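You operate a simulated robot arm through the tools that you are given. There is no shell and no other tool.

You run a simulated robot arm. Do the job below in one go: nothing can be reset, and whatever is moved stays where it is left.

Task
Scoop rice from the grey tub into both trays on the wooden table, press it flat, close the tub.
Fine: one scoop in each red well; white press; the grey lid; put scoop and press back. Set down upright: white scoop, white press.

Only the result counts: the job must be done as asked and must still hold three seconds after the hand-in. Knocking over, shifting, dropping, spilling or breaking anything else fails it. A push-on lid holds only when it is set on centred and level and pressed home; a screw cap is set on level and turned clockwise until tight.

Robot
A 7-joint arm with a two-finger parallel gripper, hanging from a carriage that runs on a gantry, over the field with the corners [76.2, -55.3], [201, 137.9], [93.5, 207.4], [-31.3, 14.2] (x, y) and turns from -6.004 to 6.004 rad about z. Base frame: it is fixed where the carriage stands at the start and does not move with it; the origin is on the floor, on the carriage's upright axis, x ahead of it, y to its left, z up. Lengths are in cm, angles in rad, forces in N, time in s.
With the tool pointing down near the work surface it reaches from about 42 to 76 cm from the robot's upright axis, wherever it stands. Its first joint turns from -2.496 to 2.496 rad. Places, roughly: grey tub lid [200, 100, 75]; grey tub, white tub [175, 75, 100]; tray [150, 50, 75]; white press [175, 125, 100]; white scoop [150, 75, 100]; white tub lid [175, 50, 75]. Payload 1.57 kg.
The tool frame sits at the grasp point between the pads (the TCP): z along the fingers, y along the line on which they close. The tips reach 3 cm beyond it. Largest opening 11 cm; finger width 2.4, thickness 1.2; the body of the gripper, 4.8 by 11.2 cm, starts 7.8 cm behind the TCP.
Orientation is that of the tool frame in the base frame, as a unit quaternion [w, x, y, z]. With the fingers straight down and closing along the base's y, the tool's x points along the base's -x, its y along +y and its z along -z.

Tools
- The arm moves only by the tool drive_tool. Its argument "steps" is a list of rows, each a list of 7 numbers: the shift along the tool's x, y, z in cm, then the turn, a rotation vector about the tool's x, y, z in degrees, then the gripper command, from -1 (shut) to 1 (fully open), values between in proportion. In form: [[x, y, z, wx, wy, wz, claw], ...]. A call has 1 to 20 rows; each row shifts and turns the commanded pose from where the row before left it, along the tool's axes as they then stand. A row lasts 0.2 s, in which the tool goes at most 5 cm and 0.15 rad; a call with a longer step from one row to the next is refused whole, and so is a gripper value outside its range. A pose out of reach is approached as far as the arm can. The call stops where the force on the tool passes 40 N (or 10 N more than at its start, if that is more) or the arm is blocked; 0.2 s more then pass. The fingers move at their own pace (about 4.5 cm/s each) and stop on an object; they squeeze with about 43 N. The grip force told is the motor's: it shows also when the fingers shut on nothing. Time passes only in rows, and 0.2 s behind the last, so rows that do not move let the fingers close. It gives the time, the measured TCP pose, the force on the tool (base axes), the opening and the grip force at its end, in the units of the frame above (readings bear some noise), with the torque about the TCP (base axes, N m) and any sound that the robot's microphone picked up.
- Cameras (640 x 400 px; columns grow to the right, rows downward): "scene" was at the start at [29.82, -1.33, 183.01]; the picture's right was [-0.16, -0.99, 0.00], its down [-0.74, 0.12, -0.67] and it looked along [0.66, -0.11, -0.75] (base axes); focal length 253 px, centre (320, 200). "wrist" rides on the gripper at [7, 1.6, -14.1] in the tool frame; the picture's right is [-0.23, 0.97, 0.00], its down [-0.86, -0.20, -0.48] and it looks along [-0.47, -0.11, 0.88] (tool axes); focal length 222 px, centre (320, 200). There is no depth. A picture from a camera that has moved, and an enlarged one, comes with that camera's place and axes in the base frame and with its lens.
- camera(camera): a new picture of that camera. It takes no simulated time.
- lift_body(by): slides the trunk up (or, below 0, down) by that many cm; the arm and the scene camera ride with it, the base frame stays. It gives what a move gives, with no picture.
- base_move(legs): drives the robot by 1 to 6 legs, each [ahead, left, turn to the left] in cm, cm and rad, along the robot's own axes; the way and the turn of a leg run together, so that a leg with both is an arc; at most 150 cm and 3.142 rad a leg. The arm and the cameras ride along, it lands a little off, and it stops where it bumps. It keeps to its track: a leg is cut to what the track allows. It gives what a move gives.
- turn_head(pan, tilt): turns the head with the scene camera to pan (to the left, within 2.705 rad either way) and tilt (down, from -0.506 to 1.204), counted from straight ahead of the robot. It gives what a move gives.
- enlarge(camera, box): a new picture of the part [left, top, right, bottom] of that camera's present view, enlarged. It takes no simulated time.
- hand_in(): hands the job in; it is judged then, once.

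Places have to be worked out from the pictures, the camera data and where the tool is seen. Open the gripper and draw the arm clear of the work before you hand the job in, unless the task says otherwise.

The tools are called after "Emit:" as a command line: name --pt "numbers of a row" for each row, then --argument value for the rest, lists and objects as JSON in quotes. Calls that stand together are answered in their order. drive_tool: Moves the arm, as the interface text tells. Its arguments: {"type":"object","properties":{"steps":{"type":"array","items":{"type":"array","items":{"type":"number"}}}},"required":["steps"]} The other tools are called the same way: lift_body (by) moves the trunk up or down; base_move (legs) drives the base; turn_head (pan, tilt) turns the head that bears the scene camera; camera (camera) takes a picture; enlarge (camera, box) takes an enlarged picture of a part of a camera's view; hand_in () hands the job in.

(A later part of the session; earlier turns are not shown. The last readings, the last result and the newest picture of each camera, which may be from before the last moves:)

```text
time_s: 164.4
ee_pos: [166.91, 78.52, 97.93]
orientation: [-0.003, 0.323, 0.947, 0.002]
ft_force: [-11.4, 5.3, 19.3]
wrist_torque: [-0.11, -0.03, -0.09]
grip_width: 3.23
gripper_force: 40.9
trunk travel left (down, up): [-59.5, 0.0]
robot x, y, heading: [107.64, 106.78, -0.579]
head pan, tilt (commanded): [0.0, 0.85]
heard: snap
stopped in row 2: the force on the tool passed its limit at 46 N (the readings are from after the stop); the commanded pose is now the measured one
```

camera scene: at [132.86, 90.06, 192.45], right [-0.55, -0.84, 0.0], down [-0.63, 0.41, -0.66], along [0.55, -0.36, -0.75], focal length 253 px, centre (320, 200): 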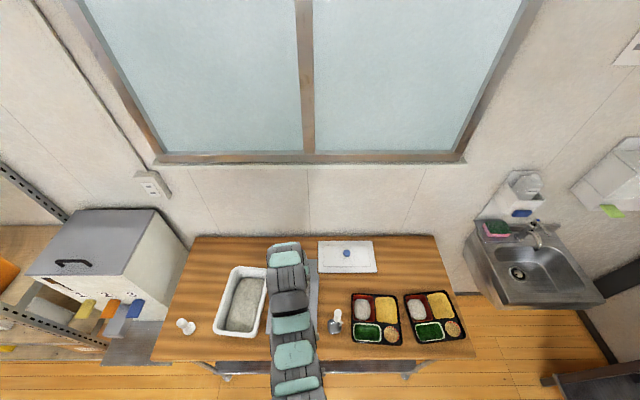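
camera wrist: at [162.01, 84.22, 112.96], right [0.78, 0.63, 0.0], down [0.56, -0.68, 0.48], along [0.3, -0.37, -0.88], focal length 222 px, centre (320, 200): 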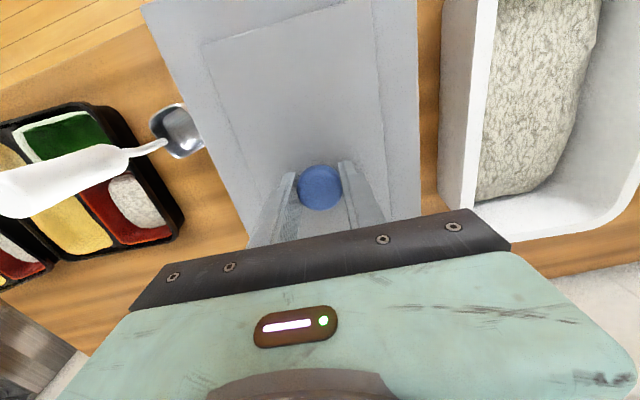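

A snap was heard, so the lid has clicked home. I check the residual force before releasing.

Emit:
drive_tool --pt "0 0 -0.05 0 0 0 -1" --pt "0 0 0 0 0 0 -1"

Emit:
camera --camera "wrist"

```text
time_s: 165.0
ee_pos: [166.81, 78.53, 97.94]
orientation: [-0.002, 0.322, 0.947, 0.002]
ft_force: [-8.9, 3.7, 15.7]
wrist_torque: [0.06, 0.15, -0.02]
grip_width: 3.21
gripper_force: 40.8
trunk travel left (down, up): [-59.5, 0.0]
robot x, y, heading: [107.81, 106.46, -0.58]
head pan, tilt (commanded): [0.0, 0.85]
```

```text
taken
camera wrist: at [162.41, 83.96, 112.02], right [0.77, 0.63, 0.0], down [0.56, -0.68, 0.47], along [0.3, -0.37, -0.88], focal length 222 px, centre (320, 200)
```

wrist: 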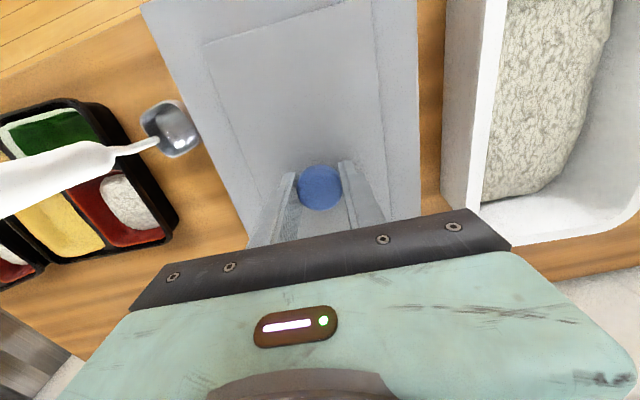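

I relieve the remaining load a little more and then open.

Emit:
drive_tool --pt "0.05 0 -0.06 0 0 0 -1" --pt "0 0 0 0 0 0 -1"

```text
time_s: 165.6
ee_pos: [166.78, 78.67, 98.01]
orientation: [-0.002, 0.323, 0.947, 0.001]
ft_force: [0.8, -0.3, 0.2]
wrist_torque: [0.02, -0.01, 0.02]
grip_width: 3.21
gripper_force: 40.2
trunk travel left (down, up): [-59.5, 0.0]
robot x, y, heading: [107.93, 106.39, -0.583]
head pan, tilt (commanded): [0.0, 0.85]
heard: snap
```

A second snap came while unloading, so I need to know whether the lid engaged or came loose. I press down again gently to test.

Emit:
drive_tool --pt "0 0 0.06 0 0 0 -1" --pt "0 0 0 0 0 0 -1"

```text
time_s: 166.2
ee_pos: [166.91, 78.53, 97.88]
orientation: [-0.002, 0.324, 0.946, 0.002]
ft_force: [0.4, 0.9, -0.8]
wrist_torque: [0.01, 0.0, 0.01]
grip_width: 3.23
gripper_force: 40.1
trunk travel left (down, up): [-59.5, 0.0]
robot x, y, heading: [107.86, 106.36, -0.578]
head pan, tilt (commanded): [0.0, 0.85]
```

No load at the same height, so the lid may have seated lower or the pads slipped. I press further in small steps.

Emit:
drive_tool --pt "0 0 0.1 0 0 0 -1" --pt "0 0 0 0 0 0 -1"

Emit:
drive_tool --pt "0 0 0.1 0 0 0 -1" --pt "0 0 0 0 0 0 -1"

```text
time_s: 166.8
ee_pos: [166.94, 78.58, 97.94]
orientation: [-0.001, 0.323, 0.946, 0.001]
ft_force: [-2.6, 2.0, 7.3]
wrist_torque: [-0.01, 0.03, 0.04]
grip_width: 3.2
gripper_force: 40.2
trunk travel left (down, up): [-59.5, 0.0]
robot x, y, heading: [107.95, 106.16, -0.576]
head pan, tilt (commanded): [0.0, 0.85]
```

```text
time_s: 167.4
ee_pos: [167.05, 78.59, 98.04]
orientation: [-0.001, 0.321, 0.947, 0.001]
ft_force: [-12.7, 5.4, 34.0]
wrist_torque: [0.12, 0.25, -0.01]
grip_width: 3.2
gripper_force: 40.4
trunk travel left (down, up): [-59.5, 0.0]
robot x, y, heading: [107.21, 106.31, -0.577]
head pan, tilt (commanded): [0.0, 0.85]
```

It carries 34 N at the same height. I press a little more, to the force at which the first snap came, to see whether it snaps again.

Emit:
drive_tool --pt "0 0 0.06 0 0 0 -1" --pt "0 0 0.06 0 0 0 -1" --pt "0 0 0 0 0 0 -1"

```text
time_s: 167.9
ee_pos: [167.14, 78.63, 97.79]
orientation: [-0.001, 0.323, 0.946, 0.002]
ft_force: [-7.0, 3.2, 19.7]
wrist_torque: [0.2, 0.46, 0.0]
grip_width: 3.16
gripper_force: 41.1
trunk travel left (down, up): [-59.5, 0.0]
robot x, y, heading: [107.53, 106.4, -0.584]
head pan, tilt (commanded): [0.0, 0.85]
stopped in row 2: the force on the tool passed its limit at 47 N (the readings are from after the stop); the commanded pose is now the measured one
```

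No new snap at 47 N. I look at how the lid sits.

Emit:
enlarge --camera "wrist" --box '[120, 0, 440, 200]'

Emit:
enlarge --camera "scene" --box '[230, 240, 350, 340]'

```text
2.00 times, centred on (280, 100) of wrist
camera zoom: at [162.53, 83.94, 111.92], right [0.77, 0.63, 0.0], down [0.55, -0.68, 0.48], along [0.3, -0.37, -0.88], focal length 444 px, centre (400, 400)
```

zoom: 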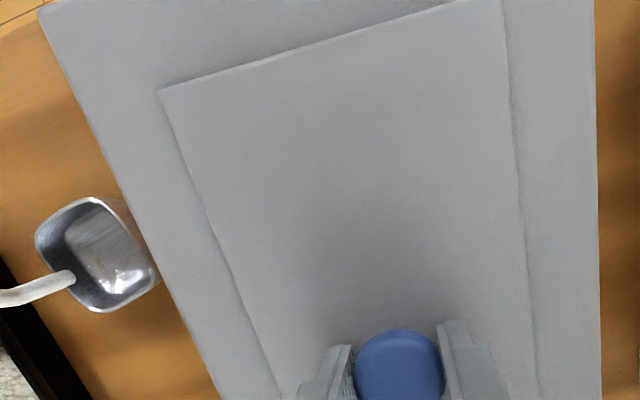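

```text
4.00 times, centred on (290, 290) of scene
camera zoom: at [132.81, 90.08, 192.43], right [-0.55, -0.84, 0.0], down [-0.63, 0.41, -0.66], along [0.55, -0.36, -0.75], focal length 1012 px, centre (440, -160)
```

zoom: 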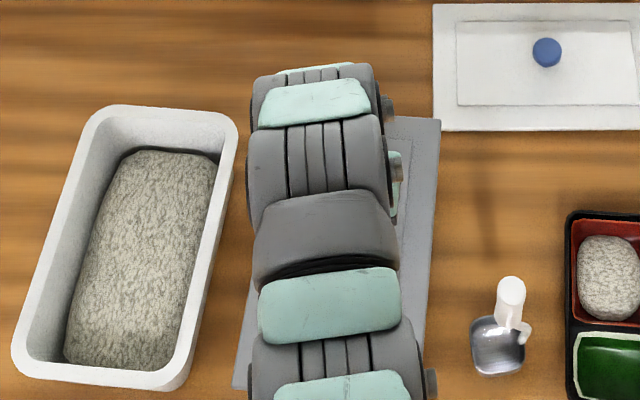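

The lid is level in the tool frame. I now do a gentle upward test: if it's latched, the force should go negative; if loose, it stays near zero.

Emit:
drive_tool --pt "0 0 -0.08 0 0 0 -1" --pt "0 0 0 0 0 0 -1"

Emit:
drive_tool --pt "0 0 -0.06 0 0 0 -1" --pt "0 0 0 0 0 0 -1"

```text
time_s: 168.5
ee_pos: [166.96, 78.42, 97.9]
orientation: [-0.001, 0.322, 0.947, 0.001]
ft_force: [0.4, 0.2, 4.0]
wrist_torque: [-0.15, -0.19, 0.01]
grip_width: 3.23
gripper_force: 40.4
trunk travel left (down, up): [-59.5, 0.0]
robot x, y, heading: [107.93, 106.6, -0.576]
head pan, tilt (commanded): [0.0, 0.85]
```

```text
time_s: 169.1
ee_pos: [166.83, 78.55, 97.91]
orientation: [-0.001, 0.323, 0.946, 0.001]
ft_force: [0.7, 0.4, -0.1]
wrist_torque: [-0.08, -0.02, 0.01]
grip_width: 3.2
gripper_force: 40.3
trunk travel left (down, up): [-59.5, 0.0]
robot x, y, heading: [107.8, 106.49, -0.576]
head pan, tilt (commanded): [0.0, 0.85]
```

Emit:
drive_tool --pt "0 0 -0.08 0 0 0 -1" --pt "0 0 0 0 0 0 -1"

Emit:
drive_tool --pt "0 0 -0.08 0 0 0 -1" --pt "0 0 0 0 0 0 -1"

```text
time_s: 169.7
ee_pos: [166.93, 78.7, 97.97]
orientation: [-0.002, 0.323, 0.947, 0.002]
ft_force: [0.1, -0.3, -1.3]
wrist_torque: [-0.01, 0.01, -0.04]
grip_width: 3.21
gripper_force: 40.4
trunk travel left (down, up): [-59.5, 0.0]
robot x, y, heading: [108.04, 106.52, -0.575]
head pan, tilt (commanded): [0.0, 0.85]
```

```text
time_s: 170.3
ee_pos: [166.86, 78.51, 97.99]
orientation: [-0.002, 0.322, 0.947, 0.002]
ft_force: [0.3, -0.4, -1.0]
wrist_torque: [0.01, 0.03, 0.03]
grip_width: 3.2
gripper_force: 40.8
trunk travel left (down, up): [-59.5, 0.0]
robot x, y, heading: [107.8, 106.51, -0.578]
head pan, tilt (commanded): [0.0, 0.85]
```

Emit:
drive_tool --pt "0 0 -0.15 0 0 0 -1" --pt "0 0 0 0 0 0 -1"

Emit:
drive_tool --pt "0 0 -0.2 0 0 0 -1" --pt "0 0 0 0 0 0 -1"

```text
time_s: 170.9
ee_pos: [166.9, 78.63, 98.1]
orientation: [-0.002, 0.323, 0.946, 0.002]
ft_force: [-0.2, 0.2, 0.2]
wrist_torque: [0.02, 0.02, 0.0]
grip_width: 3.21
gripper_force: 40.0
trunk travel left (down, up): [-59.5, 0.0]
robot x, y, heading: [108.09, 106.37, -0.581]
head pan, tilt (commanded): [0.0, 0.85]
```

```text
time_s: 171.5
ee_pos: [166.88, 78.45, 98.37]
orientation: [-0.002, 0.322, 0.947, 0.001]
ft_force: [-0.2, 0.5, -1.0]
wrist_torque: [0.01, 0.01, 0.0]
grip_width: 3.2
gripper_force: 40.4
trunk travel left (down, up): [-59.5, 0.0]
robot x, y, heading: [107.6, 106.48, -0.576]
head pan, tilt (commanded): [0.0, 0.85]
```

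Emit:
enlarge --camera "wrist" --box '[120, 0, 440, 200]'

Emit:
enlarge --camera "wrist" --box '[220, 100, 420, 240]'

```text
2.00 times, centred on (280, 100) of wrist
camera zoom: at [162.43, 83.96, 112.48], right [0.77, 0.63, 0.0], down [0.56, -0.68, 0.48], along [0.3, -0.37, -0.88], focal length 444 px, centre (400, 400)
```

zoom: 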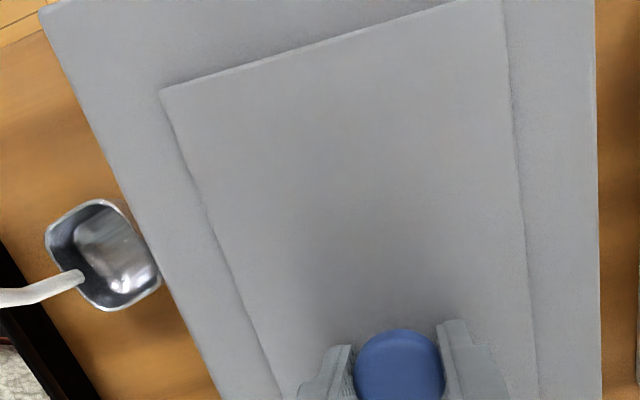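

```text
2.86 times, centred on (320, 170) of wrist
camera zoom: at [162.43, 83.96, 112.48], right [0.77, 0.63, 0.0], down [0.56, -0.68, 0.48], along [0.3, -0.37, -0.88], focal length 635 px, centre (320, 286)
```

zoom: 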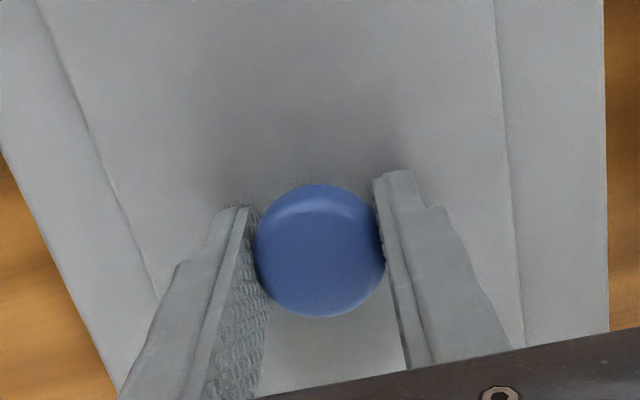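

The lid came off again with the tool: the first snap was the click on, and the second came when I moved while still gripping. A better way is to set the lid down centred, release it, and then push on the knob from above with closed fingers. I lower to light contact.

Emit:
drive_tool --pt "0 0 0.2 0 0 0 -1" --pt "0 0 0.15 0 0 0 -1" --pt "0 0 0 0 0 0 -1"

Emit:
drive_tool --pt "0 0 0.1 0 0 0 -1" --pt "0 0 0 0 0 0 -1"

```text
time_s: 172.3
ee_pos: [167.0, 78.6, 98.07]
orientation: [-0.001, 0.322, 0.947, 0.001]
ft_force: [0.6, -0.5, -0.1]
wrist_torque: [0.01, -0.01, 0.0]
grip_width: 3.21
gripper_force: 40.2
trunk travel left (down, up): [-59.5, 0.0]
robot x, y, heading: [107.67, 106.93, -0.578]
head pan, tilt (commanded): [0.0, 0.85]
```

```text
time_s: 172.9
ee_pos: [166.99, 78.61, 97.99]
orientation: [-0.001, 0.322, 0.947, 0.002]
ft_force: [-0.6, -0.1, -0.7]
wrist_torque: [0.02, -0.03, 0.01]
grip_width: 3.2
gripper_force: 40.3
trunk travel left (down, up): [-59.5, 0.0]
robot x, y, heading: [107.96, 106.23, -0.579]
head pan, tilt (commanded): [0.0, 0.85]
```

Emit:
drive_tool --pt "0 0 0.08 0 0 0 -1" --pt "0 0 0 0 0 0 -1"

Emit:
drive_tool --pt "0 0 0.05 0 0 0 -1" --pt "0 0 0 0 0 0 -1"

```text
time_s: 173.5
ee_pos: [167.01, 78.65, 97.86]
orientation: [-0.002, 0.323, 0.946, 0.001]
ft_force: [0.5, -0.2, 0.5]
wrist_torque: [0.01, 0.02, 0.01]
grip_width: 3.21
gripper_force: 40.1
trunk travel left (down, up): [-59.5, 0.0]
robot x, y, heading: [107.8, 106.27, -0.581]
head pan, tilt (commanded): [0.0, 0.85]
```

```text
time_s: 174.1
ee_pos: [166.85, 78.6, 97.86]
orientation: [-0.001, 0.322, 0.947, 0.001]
ft_force: [-0.2, -0.3, 1.8]
wrist_torque: [-0.12, 0.03, -0.03]
grip_width: 3.2
gripper_force: 40.7
trunk travel left (down, up): [-59.5, 0.0]
robot x, y, heading: [107.57, 106.29, -0.579]
head pan, tilt (commanded): [0.0, 0.85]
```

Light contact (about 2 N). I open the gripper and rise straight up to look at how the lid lies.

Emit:
drive_tool --pt "0 0 0 0 0 0 -0.36" --pt "0 0 0 0 0 0 -0.28" --pt "0 0 0 0 0 0 -0.1" --pt "0 0 0 0 0 0 0.1" --pt "0 0 0 0 0 0 0.1" --pt "0 0 -1.5 0 0 0 0.1" --pt "0 0 -2 0 0 0 0.1" --pt "0 0 -2 0 0 0 0.1" --pt "0 0 0 0 0 0 0.1"

Emit:
camera --camera "wrist"

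Emit:
enlarge --camera "wrist" --box '[120, 0, 440, 200]'

```text
time_s: 176.1
ee_pos: [166.95, 78.63, 103.29]
orientation: [-0.001, 0.322, 0.947, 0.001]
ft_force: [-0.3, 0.9, 0.1]
wrist_torque: [-0.02, -0.01, -0.01]
grip_width: 6.07
gripper_force: 0.0
trunk travel left (down, up): [-59.5, 0.0]
robot x, y, heading: [108.14, 106.8, -0.578]
head pan, tilt (commanded): [0.0, 0.85]
heard: snap
```

```text
taken
camera wrist: at [162.48, 83.96, 117.42], right [0.77, 0.63, 0.0], down [0.56, -0.68, 0.48], along [0.3, -0.37, -0.88], focal length 222 px, centre (320, 200)
```

wrist: 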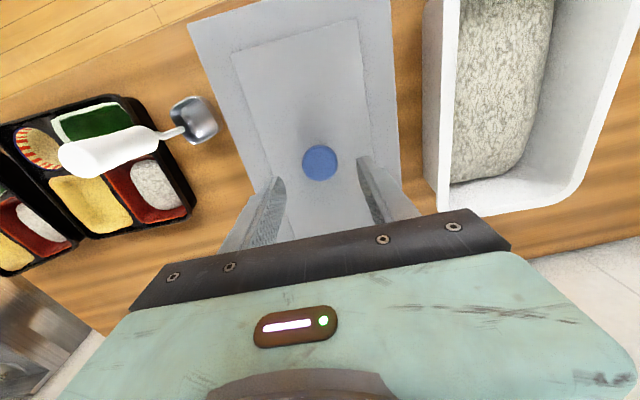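

```text
2.00 times, centred on (280, 100) of wrist
camera zoom: at [162.48, 83.96, 117.42], right [0.77, 0.63, 0.0], down [0.56, -0.68, 0.48], along [0.3, -0.37, -0.88], focal length 444 px, centre (400, 400)
```

zoom: 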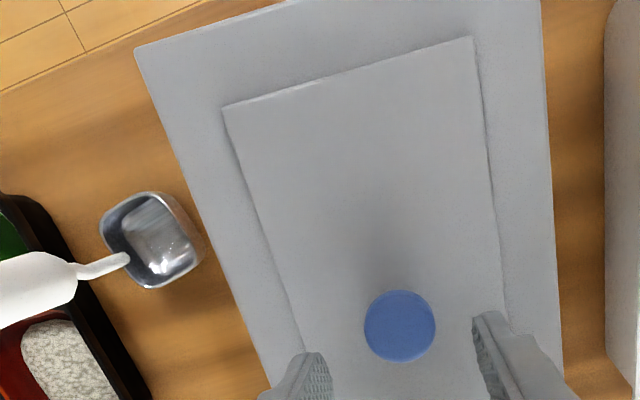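

Another snap was heard on release. I raise the arm and strafe aside so the scene camera can see the lid on the tub.

Emit:
drive_tool --pt "0 0 -2 0 0 0 0.1" --pt "-0.5 0 -2.5 0 0 0 0.1" --pt "-1 0 -2.5 0 0 0 0.1" --pt "-1.5 0 -2.5 0 0 0 0.1" --pt "-1.5 0 -2.5 0 0 0 0.1" --pt "0 0 0 0 0 0 0.1"

Emit:
base_move --legs '[[0, -30, 0]]'

Emit:
camera --camera "scene"

Emit:
camera --camera "wrist"

```text
time_s: 177.5
ee_pos: [170.6, 75.73, 115.26]
orientation: [-0.002, 0.323, 0.946, 0.001]
ft_force: [0.7, -0.5, 0.3]
wrist_torque: [0.01, 0.03, 0.02]
grip_width: 6.08
gripper_force: 0.0
trunk travel left (down, up): [-59.5, 0.0]
robot x, y, heading: [107.7, 106.48, -0.584]
head pan, tilt (commanded): [0.0, 0.85]
```

```text
time_s: 179.5
ee_pos: [154.23, 50.75, 115.27]
orientation: [-0.001, 0.321, 0.947, 0.001]
ft_force: [-0.1, 0.4, 0.1]
wrist_torque: [-0.01, -0.03, -0.01]
grip_width: 6.05
gripper_force: 0.1
trunk travel left (down, up): [-59.5, 0.0]
robot x, y, heading: [91.53, 81.07, -0.578]
head pan, tilt (commanded): [0.0, 0.85]
```

```text
taken
camera scene: at [116.44, 65.02, 192.45], right [-0.55, -0.84, 0.0], down [-0.63, 0.41, -0.66], along [0.55, -0.36, -0.75], focal length 253 px, centre (320, 200)
```

scene: 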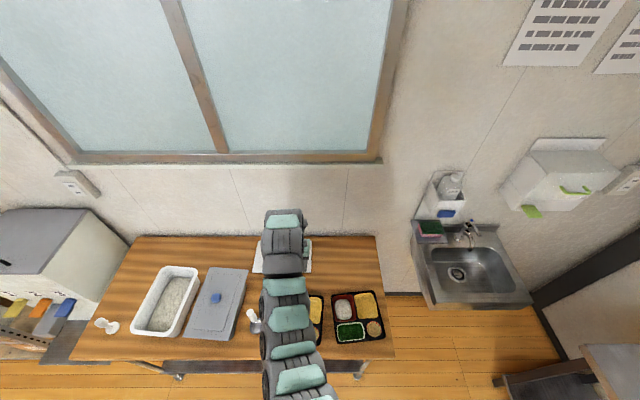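

```text
taken
camera wrist: at [149.71, 56.24, 129.33], right [0.77, 0.63, 0.0], down [0.56, -0.68, 0.48], along [0.3, -0.37, -0.88], focal length 222 px, centre (320, 200)
```

wrist: 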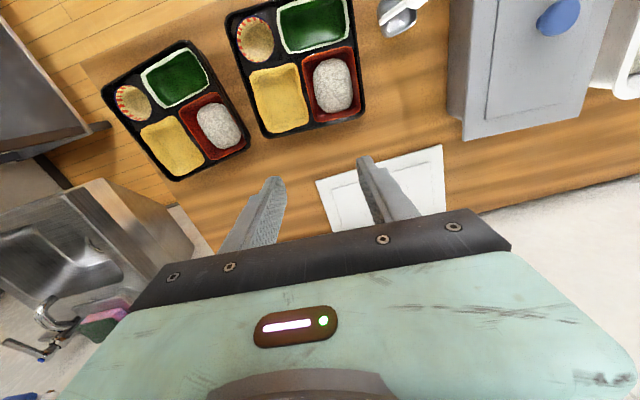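

The lid is fully visible on the tub now. I enlarge it from both cameras.

Emit:
enlarge --camera "scene" --box '[170, 255, 270, 350]'

Emit:
enlarge --camera "wrist" --box '[430, 0, 640, 150]'

Emit:
enlarge --camera "scene" --box '[90, 240, 260, 350]'

```text
4.21 times, centred on (220, 302) of scene
camera zoom: at [116.44, 65.02, 192.45], right [-0.55, -0.84, 0.0], down [-0.63, 0.41, -0.66], along [0.55, -0.36, -0.75], focal length 1065 px, centre (741, -232)
```

zoom: 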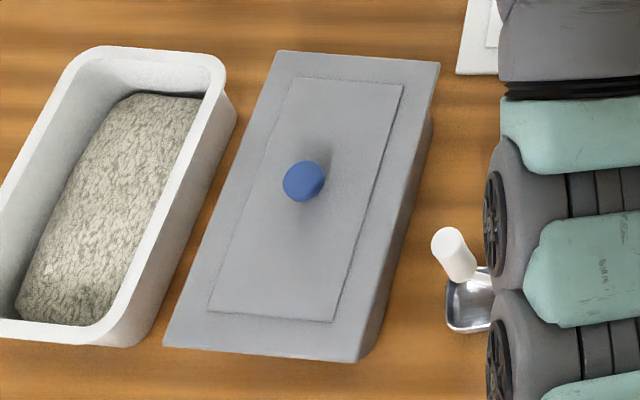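

```text
2.67 times, centred on (535, 75) of wrist
camera zoom: at [149.71, 56.24, 129.33], right [0.77, 0.63, 0.0], down [0.56, -0.68, 0.48], along [0.3, -0.37, -0.88], focal length 592 px, centre (-253, 533)
```

zoom: 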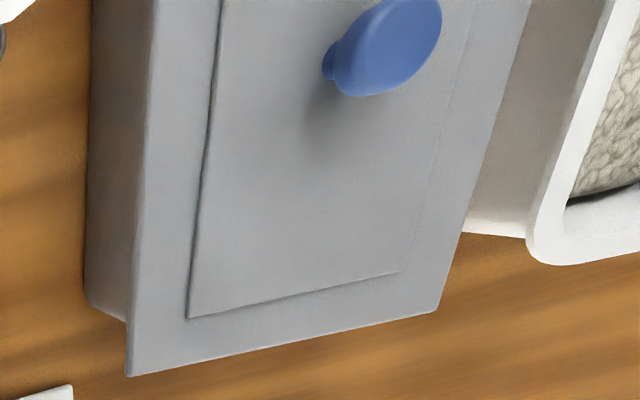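

```text
3.64 times, centred on (175, 295) of scene
camera zoom: at [116.44, 65.02, 192.45], right [-0.55, -0.84, 0.0], down [-0.63, 0.41, -0.66], along [0.55, -0.36, -0.75], focal length 920 px, centre (847, -146)
```

zoom: 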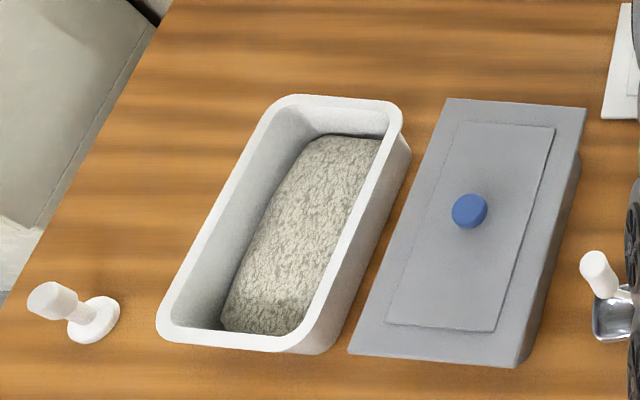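

The lid lies level and square on the tub with no rim showing. To make sure it is pressed home, I go back over it and push on the knob with closed fingers.

Emit:
base_move --legs '[[0, 30, 0]]'

Emit:
drive_tool --pt "0 0 1.5 0 0 0 -1" --pt "1 0 2 0 0 0 -1" --pt "1 0 2 0 0 0 -1" --pt "1 0 2 0 0 0 -1" --pt "0.5 0 1 0 0 0 -1" --pt "0 0 0 0 0 0 -1"

Emit:
camera --camera "wrist"

Emit:
enlarge --camera "wrist" --box '[220, 80, 420, 220]'

```text
time_s: 181.6
ee_pos: [170.41, 75.68, 115.17]
orientation: [-0.001, 0.321, 0.947, 0.002]
ft_force: [-0.1, 0.6, -0.1]
wrist_torque: [0.01, 0.0, -0.01]
grip_width: 6.04
gripper_force: 0.1
trunk travel left (down, up): [-59.5, 0.0]
robot x, y, heading: [107.48, 106.45, -0.574]
head pan, tilt (commanded): [0.0, 0.85]
```

```text
time_s: 183.0
ee_pos: [167.62, 77.9, 106.74]
orientation: [-0.001, 0.32, 0.947, 0.002]
ft_force: [-0.5, -0.4, 0.5]
wrist_torque: [0.01, -0.03, 0.03]
grip_width: 0.01
gripper_force: 21.7
trunk travel left (down, up): [-59.5, 0.0]
robot x, y, heading: [107.7, 106.19, -0.576]
head pan, tilt (commanded): [0.0, 0.85]
```

```text
taken
camera wrist: at [163.11, 83.4, 120.82], right [0.77, 0.64, 0.0], down [0.56, -0.68, 0.47], along [0.3, -0.37, -0.88], focal length 222 px, centre (320, 200)
```

wrist: 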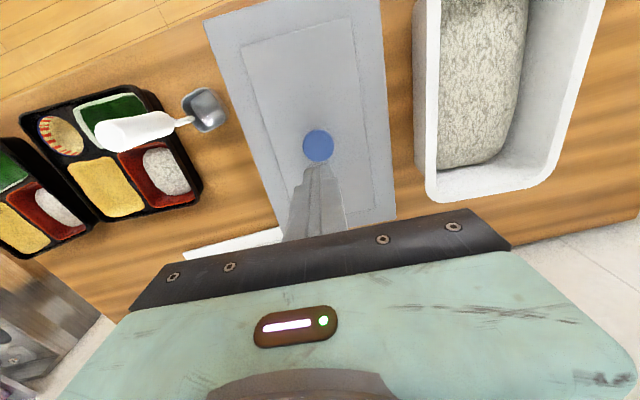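

```text
2.86 times, centred on (320, 150) of wrist
camera zoom: at [163.11, 83.4, 120.82], right [0.77, 0.64, 0.0], down [0.56, -0.68, 0.47], along [0.3, -0.37, -0.88], focal length 635 px, centre (320, 343)
```

zoom: 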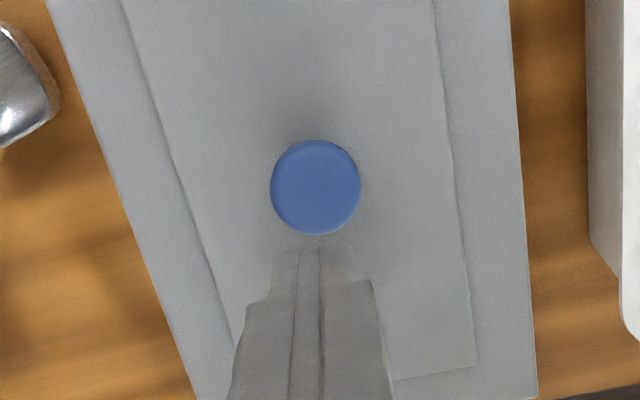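

The knob lies 0.9 cm nearer me than the tool axis. I shift over it and lower toward the knob top.

Emit:
drive_tool --pt "0.45 0 2 0 0 0 -1" --pt "0.45 0 2 0 0 0 -1" --pt "0 0 1 0 0 0 -1" --pt "0 0 0.4 0 0 0 -1" --pt "0 0 0 0 0 0 -1"

Emit:
enlarge --camera "wrist" --box '[220, 80, 420, 220]'

```text
time_s: 184.2
ee_pos: [166.85, 78.5, 101.49]
orientation: [-0.002, 0.322, 0.947, 0.002]
ft_force: [0.0, 0.3, 0.6]
wrist_torque: [-0.01, 0.01, 0.0]
grip_width: 0.01
gripper_force: 21.6
trunk travel left (down, up): [-59.5, 0.0]
robot x, y, heading: [107.44, 106.07, -0.58]
head pan, tilt (commanded): [0.0, 0.85]
```

```text
2.86 times, centred on (320, 150) of wrist
camera zoom: at [162.44, 83.91, 115.46], right [0.77, 0.63, 0.0], down [0.56, -0.68, 0.48], along [0.3, -0.37, -0.88], focal length 635 px, centre (320, 343)
```

zoom: 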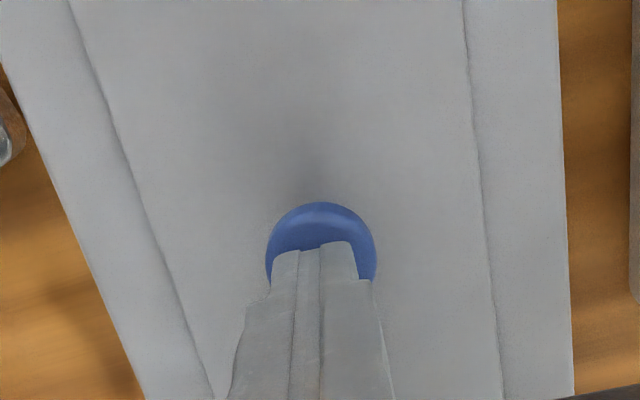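

The closed fingertips are over the knob. I lower to contact and press.

Emit:
drive_tool --pt "0 0 0.4 0 0 0 -1" --pt "0 0 0.4 0 0 0 -1" --pt "0 0 0.3 0 0 0 -1" --pt "0 0 0 0 0 0 -1"

Emit:
drive_tool --pt "0 0 0.15 0 0 0 -1" --pt "0 0 0.15 0 0 0 -1" --pt "0 0 0 0 0 0 -1"

```text
time_s: 184.8
ee_pos: [166.89, 78.49, 100.87]
orientation: [-0.002, 0.321, 0.947, 0.002]
ft_force: [-9.4, 4.0, 20.6]
wrist_torque: [0.04, 0.21, -0.04]
grip_width: 0.01
gripper_force: 20.8
trunk travel left (down, up): [-59.5, 0.0]
robot x, y, heading: [107.37, 106.27, -0.578]
head pan, tilt (commanded): [0.0, 0.85]
stopped in row 3: the force on the tool passed its limit at 50 N (the readings are from after the stop); the commanded pose is now the measured one
```

```text
time_s: 185.1
ee_pos: [166.93, 78.49, 100.9]
orientation: [-0.002, 0.321, 0.947, 0.002]
ft_force: [-9.7, 2.8, 21.2]
wrist_torque: [0.02, 0.2, -0.06]
grip_width: 0.0
gripper_force: 21.1
trunk travel left (down, up): [-59.5, 0.0]
robot x, y, heading: [107.45, 106.42, -0.58]
head pan, tilt (commanded): [0.0, 0.85]
stopped in row 1: the force on the tool passed its limit at 46 N (the readings are from after the stop); the commanded pose is now the measured one
```

Two pushes of 46–50 N gave no further movement or snap, so the lid was already home after the snap on release. I lift away and inspect from both sides.

Emit:
drive_tool --pt "0 0 -0.3 0 0 0 -1" --pt "0 0 -1.5 0 0 0 -1" --pt "0 0 -2 0 0 0 -1" --pt "-0.3 0 -2.5 0 0 0 -1" --pt "-1 0 -2.5 0 0 0 -1" --pt "-1.5 0 -2.5 0 0 0 -1" --pt "-1.5 0 -2.5 0 0 0 -1" --pt "0 0 0 0 0 0 -1"

Emit:
camera --camera "wrist"

Emit:
enlarge --camera "wrist" --box '[180, 0, 440, 200]'

```text
time_s: 186.9
ee_pos: [170.4, 75.78, 114.62]
orientation: [-0.002, 0.322, 0.947, 0.002]
ft_force: [0.9, -0.3, 0.1]
wrist_torque: [-0.01, 0.01, 0.0]
grip_width: 0.01
gripper_force: 21.2
trunk travel left (down, up): [-59.5, 0.0]
robot x, y, heading: [107.53, 105.99, -0.579]
head pan, tilt (commanded): [0.0, 0.85]
```

```text
taken
camera wrist: at [165.88, 81.23, 128.72], right [0.77, 0.63, 0.0], down [0.56, -0.68, 0.47], along [0.3, -0.36, -0.88], focal length 222 px, centre (320, 200)
```

wrist: 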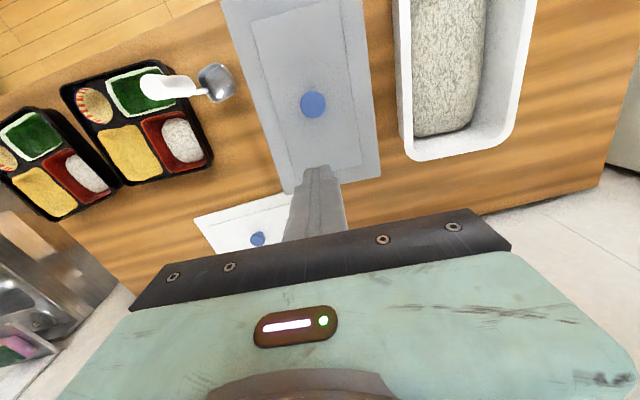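

```text
2.00 times, centred on (310, 100) of wrist
camera zoom: at [165.88, 81.23, 128.72], right [0.77, 0.63, 0.0], down [0.56, -0.68, 0.47], along [0.3, -0.36, -0.88], focal length 444 px, centre (340, 400)
```

zoom: 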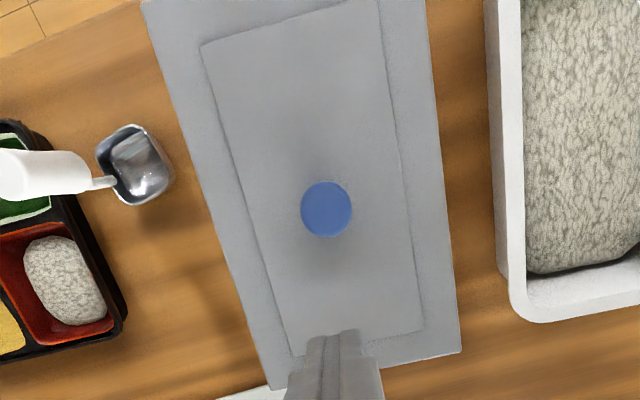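

I strafe right again for a side view of the lid after pressing.

Emit:
base_move --legs '[[0, -30, 0]]'

Emit:
enlarge --camera "scene" --box '[170, 255, 270, 350]'

Emit:
enlarge --camera "wrist" --box '[430, 0, 640, 150]'

Emit:
camera --camera "wrist"

```text
time_s: 189.0
ee_pos: [154.15, 51.03, 114.65]
orientation: [-0.002, 0.32, 0.947, 0.003]
ft_force: [0.8, -0.2, -0.5]
wrist_torque: [0.01, 0.01, 0.01]
grip_width: 0.0
gripper_force: 21.7
trunk travel left (down, up): [-59.5, 0.0]
robot x, y, heading: [91.46, 81.18, -0.577]
head pan, tilt (commanded): [0.0, 0.85]
```

```text
4.21 times, centred on (220, 302) of scene
camera zoom: at [116.39, 65.03, 192.45], right [-0.55, -0.84, 0.0], down [-0.63, 0.41, -0.66], along [0.55, -0.36, -0.75], focal length 1065 px, centre (741, -232)
```

zoom: 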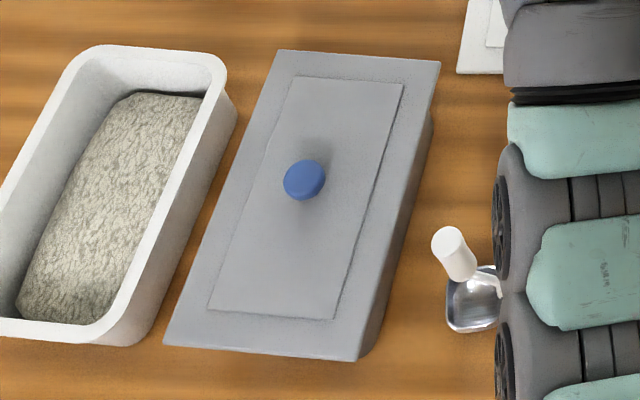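

```text
2.67 times, centred on (535, 75) of wrist
camera zoom: at [149.68, 56.33, 128.72], right [0.77, 0.64, 0.0], down [0.56, -0.68, 0.47], along [0.3, -0.36, -0.88], focal length 592 px, centre (-253, 533)
```

zoom: 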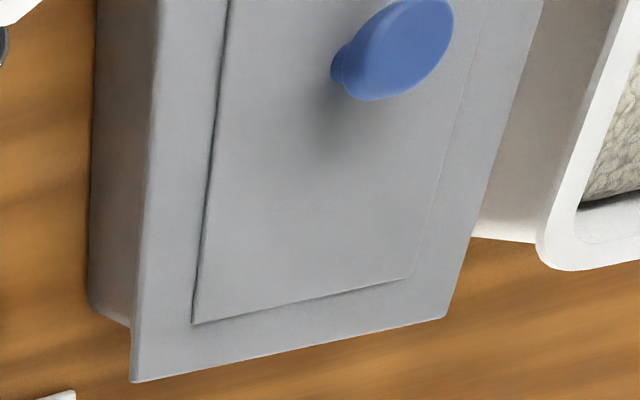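

```text
taken
camera wrist: at [149.68, 56.33, 128.72], right [0.77, 0.64, 0.0], down [0.56, -0.68, 0.47], along [0.3, -0.36, -0.88], focal length 222 px, centre (320, 200)
```

wrist: 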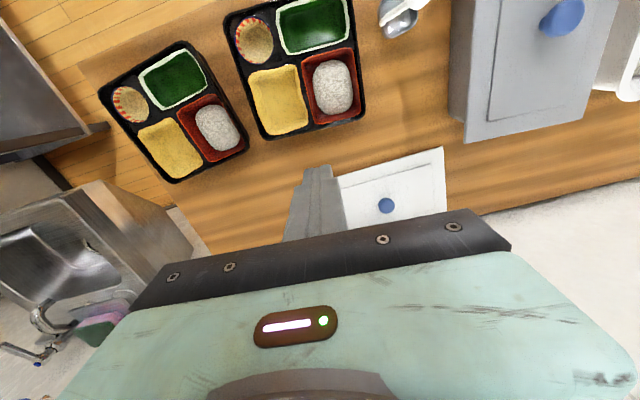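

The lid position is unchanged after the pushes and looks level and centred. To be certain it is latched, I go back and do a very gentle pull test on the knob.

Emit:
base_move --legs '[[0, 30, 0]]'

Emit:
drive_tool --pt "0 0 1.5 0 0 0 0.1" --pt "1 0 2 0 0 0 0.1" --pt "1 0 2 0 0 0 0.1" --pt "1 0 2 0 0 0 0.1" --pt "1 0 1 0 0 0 0.1" --pt "0 0 0 0 0 0 0.1"

Emit:
enlarge --camera "wrist" --box '[220, 80, 420, 220]'

```text
time_s: 191.0
ee_pos: [170.43, 75.75, 114.55]
orientation: [-0.002, 0.324, 0.946, 0.003]
ft_force: [0.2, -0.1, 0.6]
wrist_torque: [0.01, 0.01, 0.0]
grip_width: 0.02
gripper_force: 21.4
trunk travel left (down, up): [-59.5, 0.0]
robot x, y, heading: [107.66, 106.08, -0.577]
head pan, tilt (commanded): [0.0, 0.85]
```

```text
time_s: 192.4
ee_pos: [167.01, 78.2, 106.12]
orientation: [-0.003, 0.324, 0.946, 0.003]
ft_force: [0.0, -0.6, -0.1]
wrist_torque: [-0.02, 0.0, 0.03]
grip_width: 6.06
gripper_force: 0.0
trunk travel left (down, up): [-59.5, 0.0]
robot x, y, heading: [107.97, 106.49, -0.581]
head pan, tilt (commanded): [0.0, 0.85]
```

```text
2.86 times, centred on (320, 150) of wrist
camera zoom: at [162.65, 83.54, 120.21], right [0.77, 0.63, 0.0], down [0.56, -0.68, 0.47], along [0.3, -0.37, -0.88], focal length 635 px, centre (320, 343)
```

zoom: 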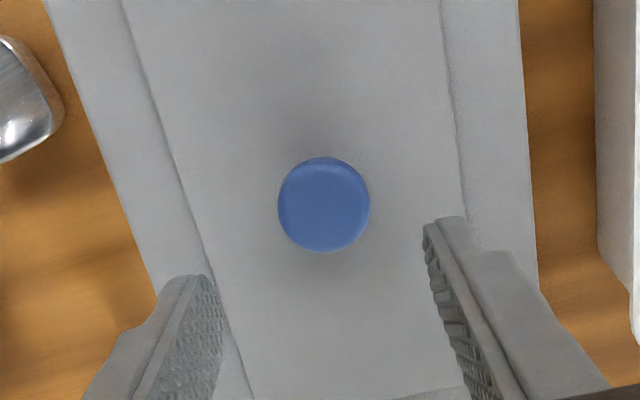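

I centre on the knob (0.6 cm back, 0.2 cm left) and descend around it.

Emit:
drive_tool --pt "0.3 0.1 2.5 0 0 0 0.1" --pt "0.3 0.1 2.5 0 0 0 0.1" --pt "0 0 1.8 0 0 0 0.1" --pt "0 0 0.7 0 0 0 0.1" --pt "0 0 0.3 0 0 0 0.1" --pt "0 0 0 0 0 0 0.1"

Emit:
enlarge --camera "wrist" --box '[220, 100, 420, 240]'

```text
time_s: 193.8
ee_pos: [166.76, 78.79, 98.32]
orientation: [-0.001, 0.323, 0.946, 0.003]
ft_force: [0.2, 0.0, 0.0]
wrist_torque: [0.0, -0.03, 0.01]
grip_width: 6.03
gripper_force: 0.1
trunk travel left (down, up): [-59.5, 0.0]
robot x, y, heading: [107.53, 105.93, -0.581]
head pan, tilt (commanded): [0.0, 0.85]
```

```text
2.86 times, centred on (320, 170) of wrist
camera zoom: at [162.3, 84.1, 112.44], right [0.77, 0.63, 0.0], down [0.56, -0.68, 0.47], along [0.3, -0.37, -0.88], focal length 635 px, centre (320, 286)
```

zoom: 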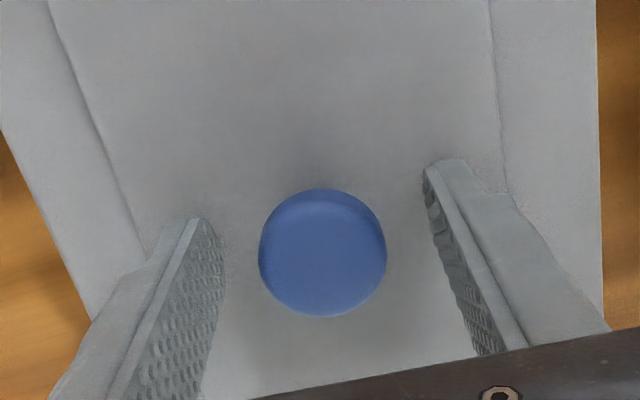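

Centred. I close gently on the knob and read the force.

Emit:
drive_tool --pt "0 0 0 0 0 0 -0.2" --pt "0 0 0 0 0 0 -0.36" --pt "0 0 0 0 0 0 -0.45" --pt "0 0 0 0 0 0 -1" --pt "0 0 0 0 0 0 -1" --pt "0 0 0 0 0 0 -1"

Emit:
drive_tool --pt "0 0 -0.06 0 0 0 -1" --pt "0 0 0 0 0 0 -1"

```text
time_s: 195.2
ee_pos: [166.79, 78.78, 98.32]
orientation: [-0.002, 0.323, 0.946, 0.002]
ft_force: [0.6, -0.1, 0.6]
wrist_torque: [0.0, -0.02, 0.03]
grip_width: 3.2
gripper_force: 40.2
trunk travel left (down, up): [-59.5, 0.0]
robot x, y, heading: [107.78, 106.4, -0.584]
head pan, tilt (commanded): [0.0, 0.85]
```

```text
time_s: 195.8
ee_pos: [166.83, 78.68, 98.48]
orientation: [-0.002, 0.323, 0.946, 0.003]
ft_force: [0.9, 0.4, -0.2]
wrist_torque: [-0.01, -0.02, 0.0]
grip_width: 3.2
gripper_force: 40.5
trunk travel left (down, up): [-59.5, 0.0]
robot x, y, heading: [107.57, 106.32, -0.578]
head pan, tilt (commanded): [0.0, 0.85]
heard: snap
```

A snap came on a 0.06 cm pull, so that was the lid letting go: it had indeed been latched after the earlier release. Now I re-seat it by lowering, pressing until it snaps, and this time opening the fingers without any other motion.

Emit:
drive_tool --pt "0 0 0.06 0 0 0 -1" --pt "0 0 0 0 0 0 -1"

Emit:
drive_tool --pt "0 0 0.08 0 0 0 -1" --pt "0 0 0 0 0 0 -1"

```text
time_s: 196.4
ee_pos: [166.72, 78.8, 98.31]
orientation: [-0.002, 0.323, 0.946, 0.002]
ft_force: [-0.3, -0.1, 0.9]
wrist_torque: [0.0, -0.01, 0.02]
grip_width: 3.24
gripper_force: 40.2
trunk travel left (down, up): [-59.5, 0.0]
robot x, y, heading: [107.64, 106.45, -0.583]
head pan, tilt (commanded): [0.0, 0.85]
```

```text
time_s: 197.0
ee_pos: [166.74, 78.78, 98.35]
orientation: [-0.002, 0.323, 0.946, 0.002]
ft_force: [-7.4, 2.3, 15.6]
wrist_torque: [0.07, 0.25, -0.01]
grip_width: 3.21
gripper_force: 40.6
trunk travel left (down, up): [-59.5, 0.0]
robot x, y, heading: [107.61, 106.3, -0.582]
head pan, tilt (commanded): [0.0, 0.85]
```

Emit:
drive_tool --pt "0 0 0.1 0 0 0 -1" --pt "0 0 0 0 0 0 -1"

Emit:
drive_tool --pt "0 0 0.08 0 0 0 -1" --pt "0 0 0 0 0 0 -1"

```text
time_s: 197.6
ee_pos: [166.97, 78.69, 98.41]
orientation: [-0.002, 0.324, 0.946, 0.002]
ft_force: [-13.0, 5.9, 36.9]
wrist_torque: [0.04, 0.23, -0.02]
grip_width: 3.2
gripper_force: 40.6
trunk travel left (down, up): [-59.5, 0.0]
robot x, y, heading: [108.26, 106.15, -0.583]
head pan, tilt (commanded): [0.0, 0.85]
```

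```text
time_s: 198.2
ee_pos: [166.97, 78.47, 98.18]
orientation: [-0.001, 0.323, 0.946, 0.002]
ft_force: [-14.2, 6.6, 45.0]
wrist_torque: [-0.04, 0.13, -0.02]
grip_width: 3.21
gripper_force: 40.8
trunk travel left (down, up): [-59.5, 0.0]
robot x, y, heading: [107.56, 106.01, -0.583]
head pan, tilt (commanded): [0.0, 0.85]
```

No snap at 45 N, because under load the arm drifts forward and drags the lid off-centre. The latch that held came on release under light contact, so I unload to light contact and open the fingers without moving.

Emit:
drive_tool --pt "0 0 -0.1 0 0 0 -1" --pt "0 0 -0.08 0 0 0 -1" --pt "0 0 0 0 0 0 -1"

```text
time_s: 199.0
ee_pos: [166.81, 78.72, 98.26]
orientation: [-0.002, 0.323, 0.946, 0.002]
ft_force: [1.3, -1.1, 5.6]
wrist_torque: [-0.4, -0.68, -0.02]
grip_width: 3.22
gripper_force: 40.3
trunk travel left (down, up): [-59.5, 0.0]
robot x, y, heading: [107.67, 106.25, -0.581]
head pan, tilt (commanded): [0.0, 0.85]
```

The contact torque shows the lid tilted slightly in the grip, back edge first. Releasing will let it lie flat. I open now without other motion.

Emit:
drive_tool --pt "0 0 0 0 0 0 -0.38" --pt "0 0 0 0 0 0 -0.3" --pt "0 0 0 0 0 0 -0.1" --pt "0 0 0 0 0 0 0.1" --pt "0 0 0 0 0 0 0.1" --pt "0 0 0 0 0 0 0.1"

Emit:
enlarge --camera "wrist" --box '[220, 100, 420, 240]'

```text
time_s: 200.4
ee_pos: [166.71, 78.74, 98.23]
orientation: [-0.002, 0.323, 0.946, 0.002]
ft_force: [0.1, 0.1, -0.1]
wrist_torque: [0.02, -0.01, -0.03]
grip_width: 6.03
gripper_force: 0.1
trunk travel left (down, up): [-59.5, 0.0]
robot x, y, heading: [107.72, 106.21, -0.581]
head pan, tilt (commanded): [0.0, 0.85]
heard: snap
```

```text
2.86 times, centred on (320, 170) of wrist
camera zoom: at [162.31, 84.14, 112.38], right [0.77, 0.63, 0.0], down [0.56, -0.68, 0.47], along [0.3, -0.37, -0.88], focal length 635 px, centre (320, 286)
```

zoom: 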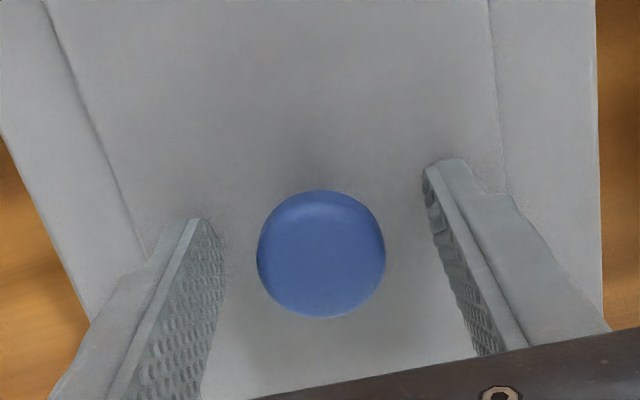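

A snap was heard on release, so the lid is latched again. As before, I rise, close the fingers and push once on the knob from above to make sure it is fully home.

Emit:
drive_tool --pt "0 0 -1.5 0 0 0 0.1" --pt "0 0 -2 0 0 0 0.1" --pt "0 0 -1.5 0 0 0 0.1" --pt "0 0 0 0 0 0 -1" --pt "0 0 0 0 0 0 -1" --pt "0 0 0 0 0 0 -1" --pt "0 0 0 0 0 0 -1" --pt "0 0 0 0 0 0 -1"

Emit:
enlarge --camera "wrist" --box '[220, 80, 420, 220]'

```text
time_s: 202.2
ee_pos: [166.8, 78.75, 103.35]
orientation: [-0.002, 0.323, 0.946, 0.002]
ft_force: [0.7, 0.0, -0.2]
wrist_torque: [0.0, -0.03, -0.01]
grip_width: 0.0
gripper_force: 21.3
trunk travel left (down, up): [-59.5, 0.0]
robot x, y, heading: [107.57, 106.26, -0.579]
head pan, tilt (commanded): [0.0, 0.85]
```

```text
2.86 times, centred on (320, 150) of wrist
camera zoom: at [162.34, 84.11, 117.38], right [0.78, 0.63, 0.0], down [0.56, -0.68, 0.47], along [0.3, -0.37, -0.88], focal length 635 px, centre (320, 343)
```

zoom: 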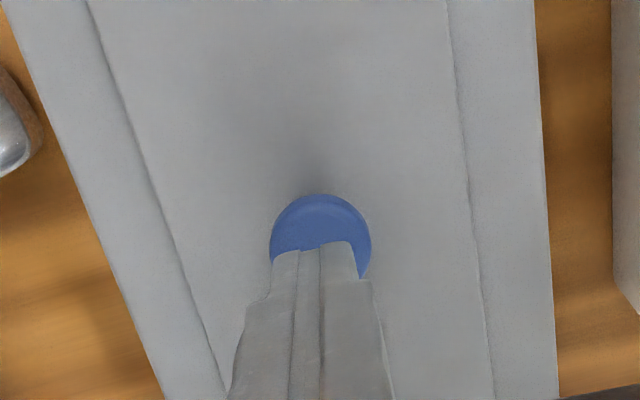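

I lower onto the knob and press.

Emit:
drive_tool --pt "0 0 1 0 0 0 -1" --pt "0 0 0.8 0 0 0 -1" --pt "0 0 0.3 0 0 0 -1" --pt "0 0 0 0 0 0 -1"

Emit:
drive_tool --pt "0 0 0.1 0 0 0 -1" --pt "0 0 0.1 0 0 0 -1" --pt "0 0 0.1 0 0 0 -1" --pt "0 0 0.1 0 0 0 -1" --pt "0 0 0 0 0 0 -1"

```text
time_s: 203.2
ee_pos: [166.79, 78.7, 101.08]
orientation: [-0.002, 0.323, 0.946, 0.002]
ft_force: [-0.8, -0.9, 0.0]
wrist_torque: [0.01, 0.01, 0.0]
grip_width: 0.0
gripper_force: 21.4
trunk travel left (down, up): [-59.5, 0.0]
robot x, y, heading: [107.49, 106.14, -0.583]
head pan, tilt (commanded): [0.0, 0.85]
```

```text
time_s: 204.5
ee_pos: [166.83, 78.72, 100.84]
orientation: [-0.001, 0.322, 0.947, 0.002]
ft_force: [-11.2, 5.0, 24.8]
wrist_torque: [0.06, 0.27, 0.02]
grip_width: 0.0
gripper_force: 21.1
trunk travel left (down, up): [-59.5, 0.0]
robot x, y, heading: [107.44, 106.77, -0.582]
head pan, tilt (commanded): [0.0, 0.85]
stopped in row 5: the force on the tool passed its limit at 41 N (the readings are from after the stop); the commanded pose is now the measured one
```

Pressed to 41 N at the same home height as before, with nothing changing. I lift off, open the gripper, and draw the arm clear.

Emit:
drive_tool --pt "0 0 -0.3 0 0 0 -1" --pt "0 0 -1.5 0 0 0 -1" --pt "0 0 -2.5 0 0 0 -1" --pt "-0.3 0 -2.5 0 0 0 -1" --pt "-1 0 -2.5 0 0 0 0.3" --pt "-1.5 0 -2.5 0 0 0 0.3" --pt "-1.5 0 -2.5 0 0 0 0.3" --pt "0 0 0 0 0 0 0.3"

Emit:
base_move --legs '[[-45, 0, 0]]'

Emit:
camera --camera "scene"

Emit:
camera --camera "wrist"

```text
time_s: 206.3
ee_pos: [170.27, 76.04, 115.08]
orientation: [-0.002, 0.323, 0.947, 0.002]
ft_force: [0.2, 0.3, 0.3]
wrist_torque: [0.0, -0.01, 0.0]
grip_width: 7.16
gripper_force: 0.0
trunk travel left (down, up): [-59.5, 0.0]
robot x, y, heading: [107.58, 106.31, -0.583]
head pan, tilt (commanded): [0.0, 0.85]
```

```text
time_s: 209.0
ee_pos: [132.75, 100.68, 115.16]
orientation: [-0.002, 0.322, 0.947, 0.002]
ft_force: [-0.5, -0.2, 0.2]
wrist_torque: [0.01, -0.01, -0.02]
grip_width: 7.16
gripper_force: 0.0
trunk travel left (down, up): [-59.5, 0.0]
robot x, y, heading: [69.96, 131.01, -0.585]
head pan, tilt (commanded): [0.0, 0.85]
```

```text
taken
camera scene: at [95.0, 114.58, 192.46], right [-0.55, -0.84, 0.0], down [-0.63, 0.41, -0.66], along [0.55, -0.36, -0.75], focal length 253 px, centre (320, 200)
```

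scene: 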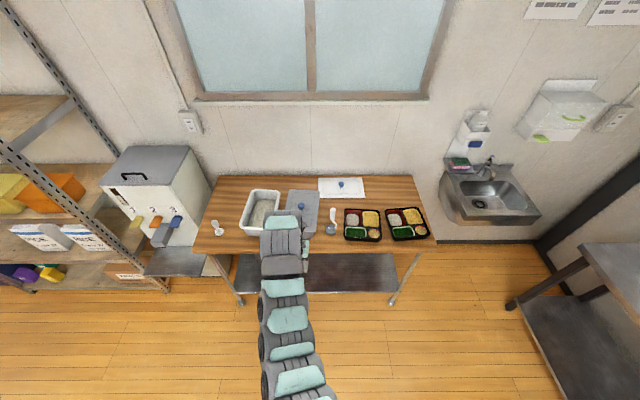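

```text
taken
camera wrist: at [128.23, 106.13, 129.2], right [0.77, 0.63, 0.0], down [0.56, -0.68, 0.47], along [0.3, -0.37, -0.88], focal length 222 px, centre (320, 200)
```

wrist: 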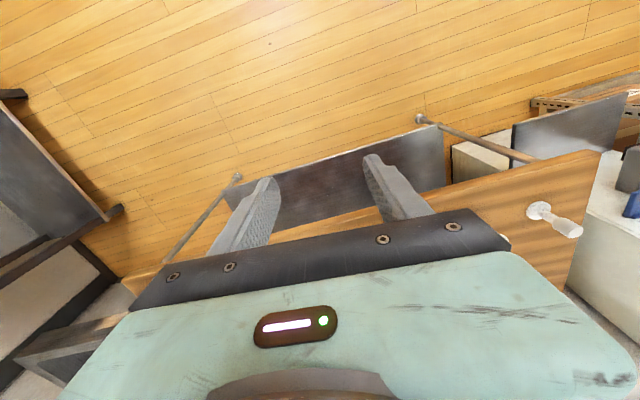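

The arm is clear of the table. I strafe aside for an unobstructed final check.

Emit:
base_move --legs '[[0, -60, 0]]'

Emit:
turn_head --pan 0.45 --tilt 0.75

Emit:
camera --camera "scene"

```text
time_s: 212.4
ee_pos: [100.15, 50.86, 115.1]
orientation: [-0.002, 0.321, 0.947, 0.003]
ft_force: [0.9, -0.9, 1.1]
wrist_torque: [0.04, 0.01, 0.02]
grip_width: 7.14
gripper_force: 0.2
trunk travel left (down, up): [-59.5, 0.0]
robot x, y, heading: [37.2, 80.81, -0.576]
head pan, tilt (commanded): [0.0, 0.85]
```

```text
time_s: 213.3
ee_pos: [100.17, 50.98, 115.06]
orientation: [-0.002, 0.32, 0.947, 0.003]
ft_force: [-0.2, -0.5, 0.7]
wrist_torque: [0.01, -0.02, 0.01]
grip_width: 7.13
gripper_force: 0.1
trunk travel left (down, up): [-59.5, 0.0]
robot x, y, heading: [37.38, 80.71, -0.578]
head pan, tilt (commanded): [0.45, 0.75]
```

```text
taken
camera scene: at [64.12, 67.82, 193.25], right [-0.13, -0.99, 0.0], down [-0.68, 0.09, -0.73], along [0.73, -0.09, -0.68], focal length 253 px, centre (320, 200)
```

scene: 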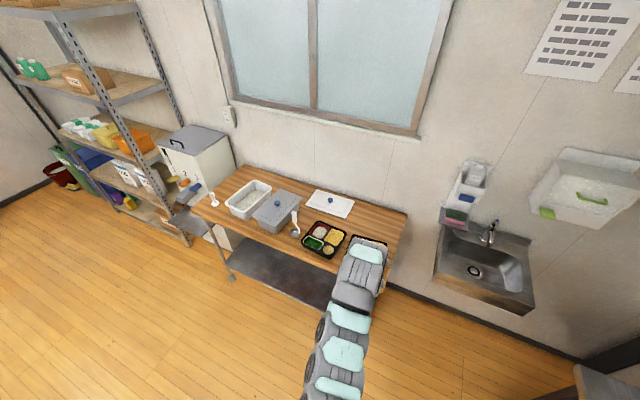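

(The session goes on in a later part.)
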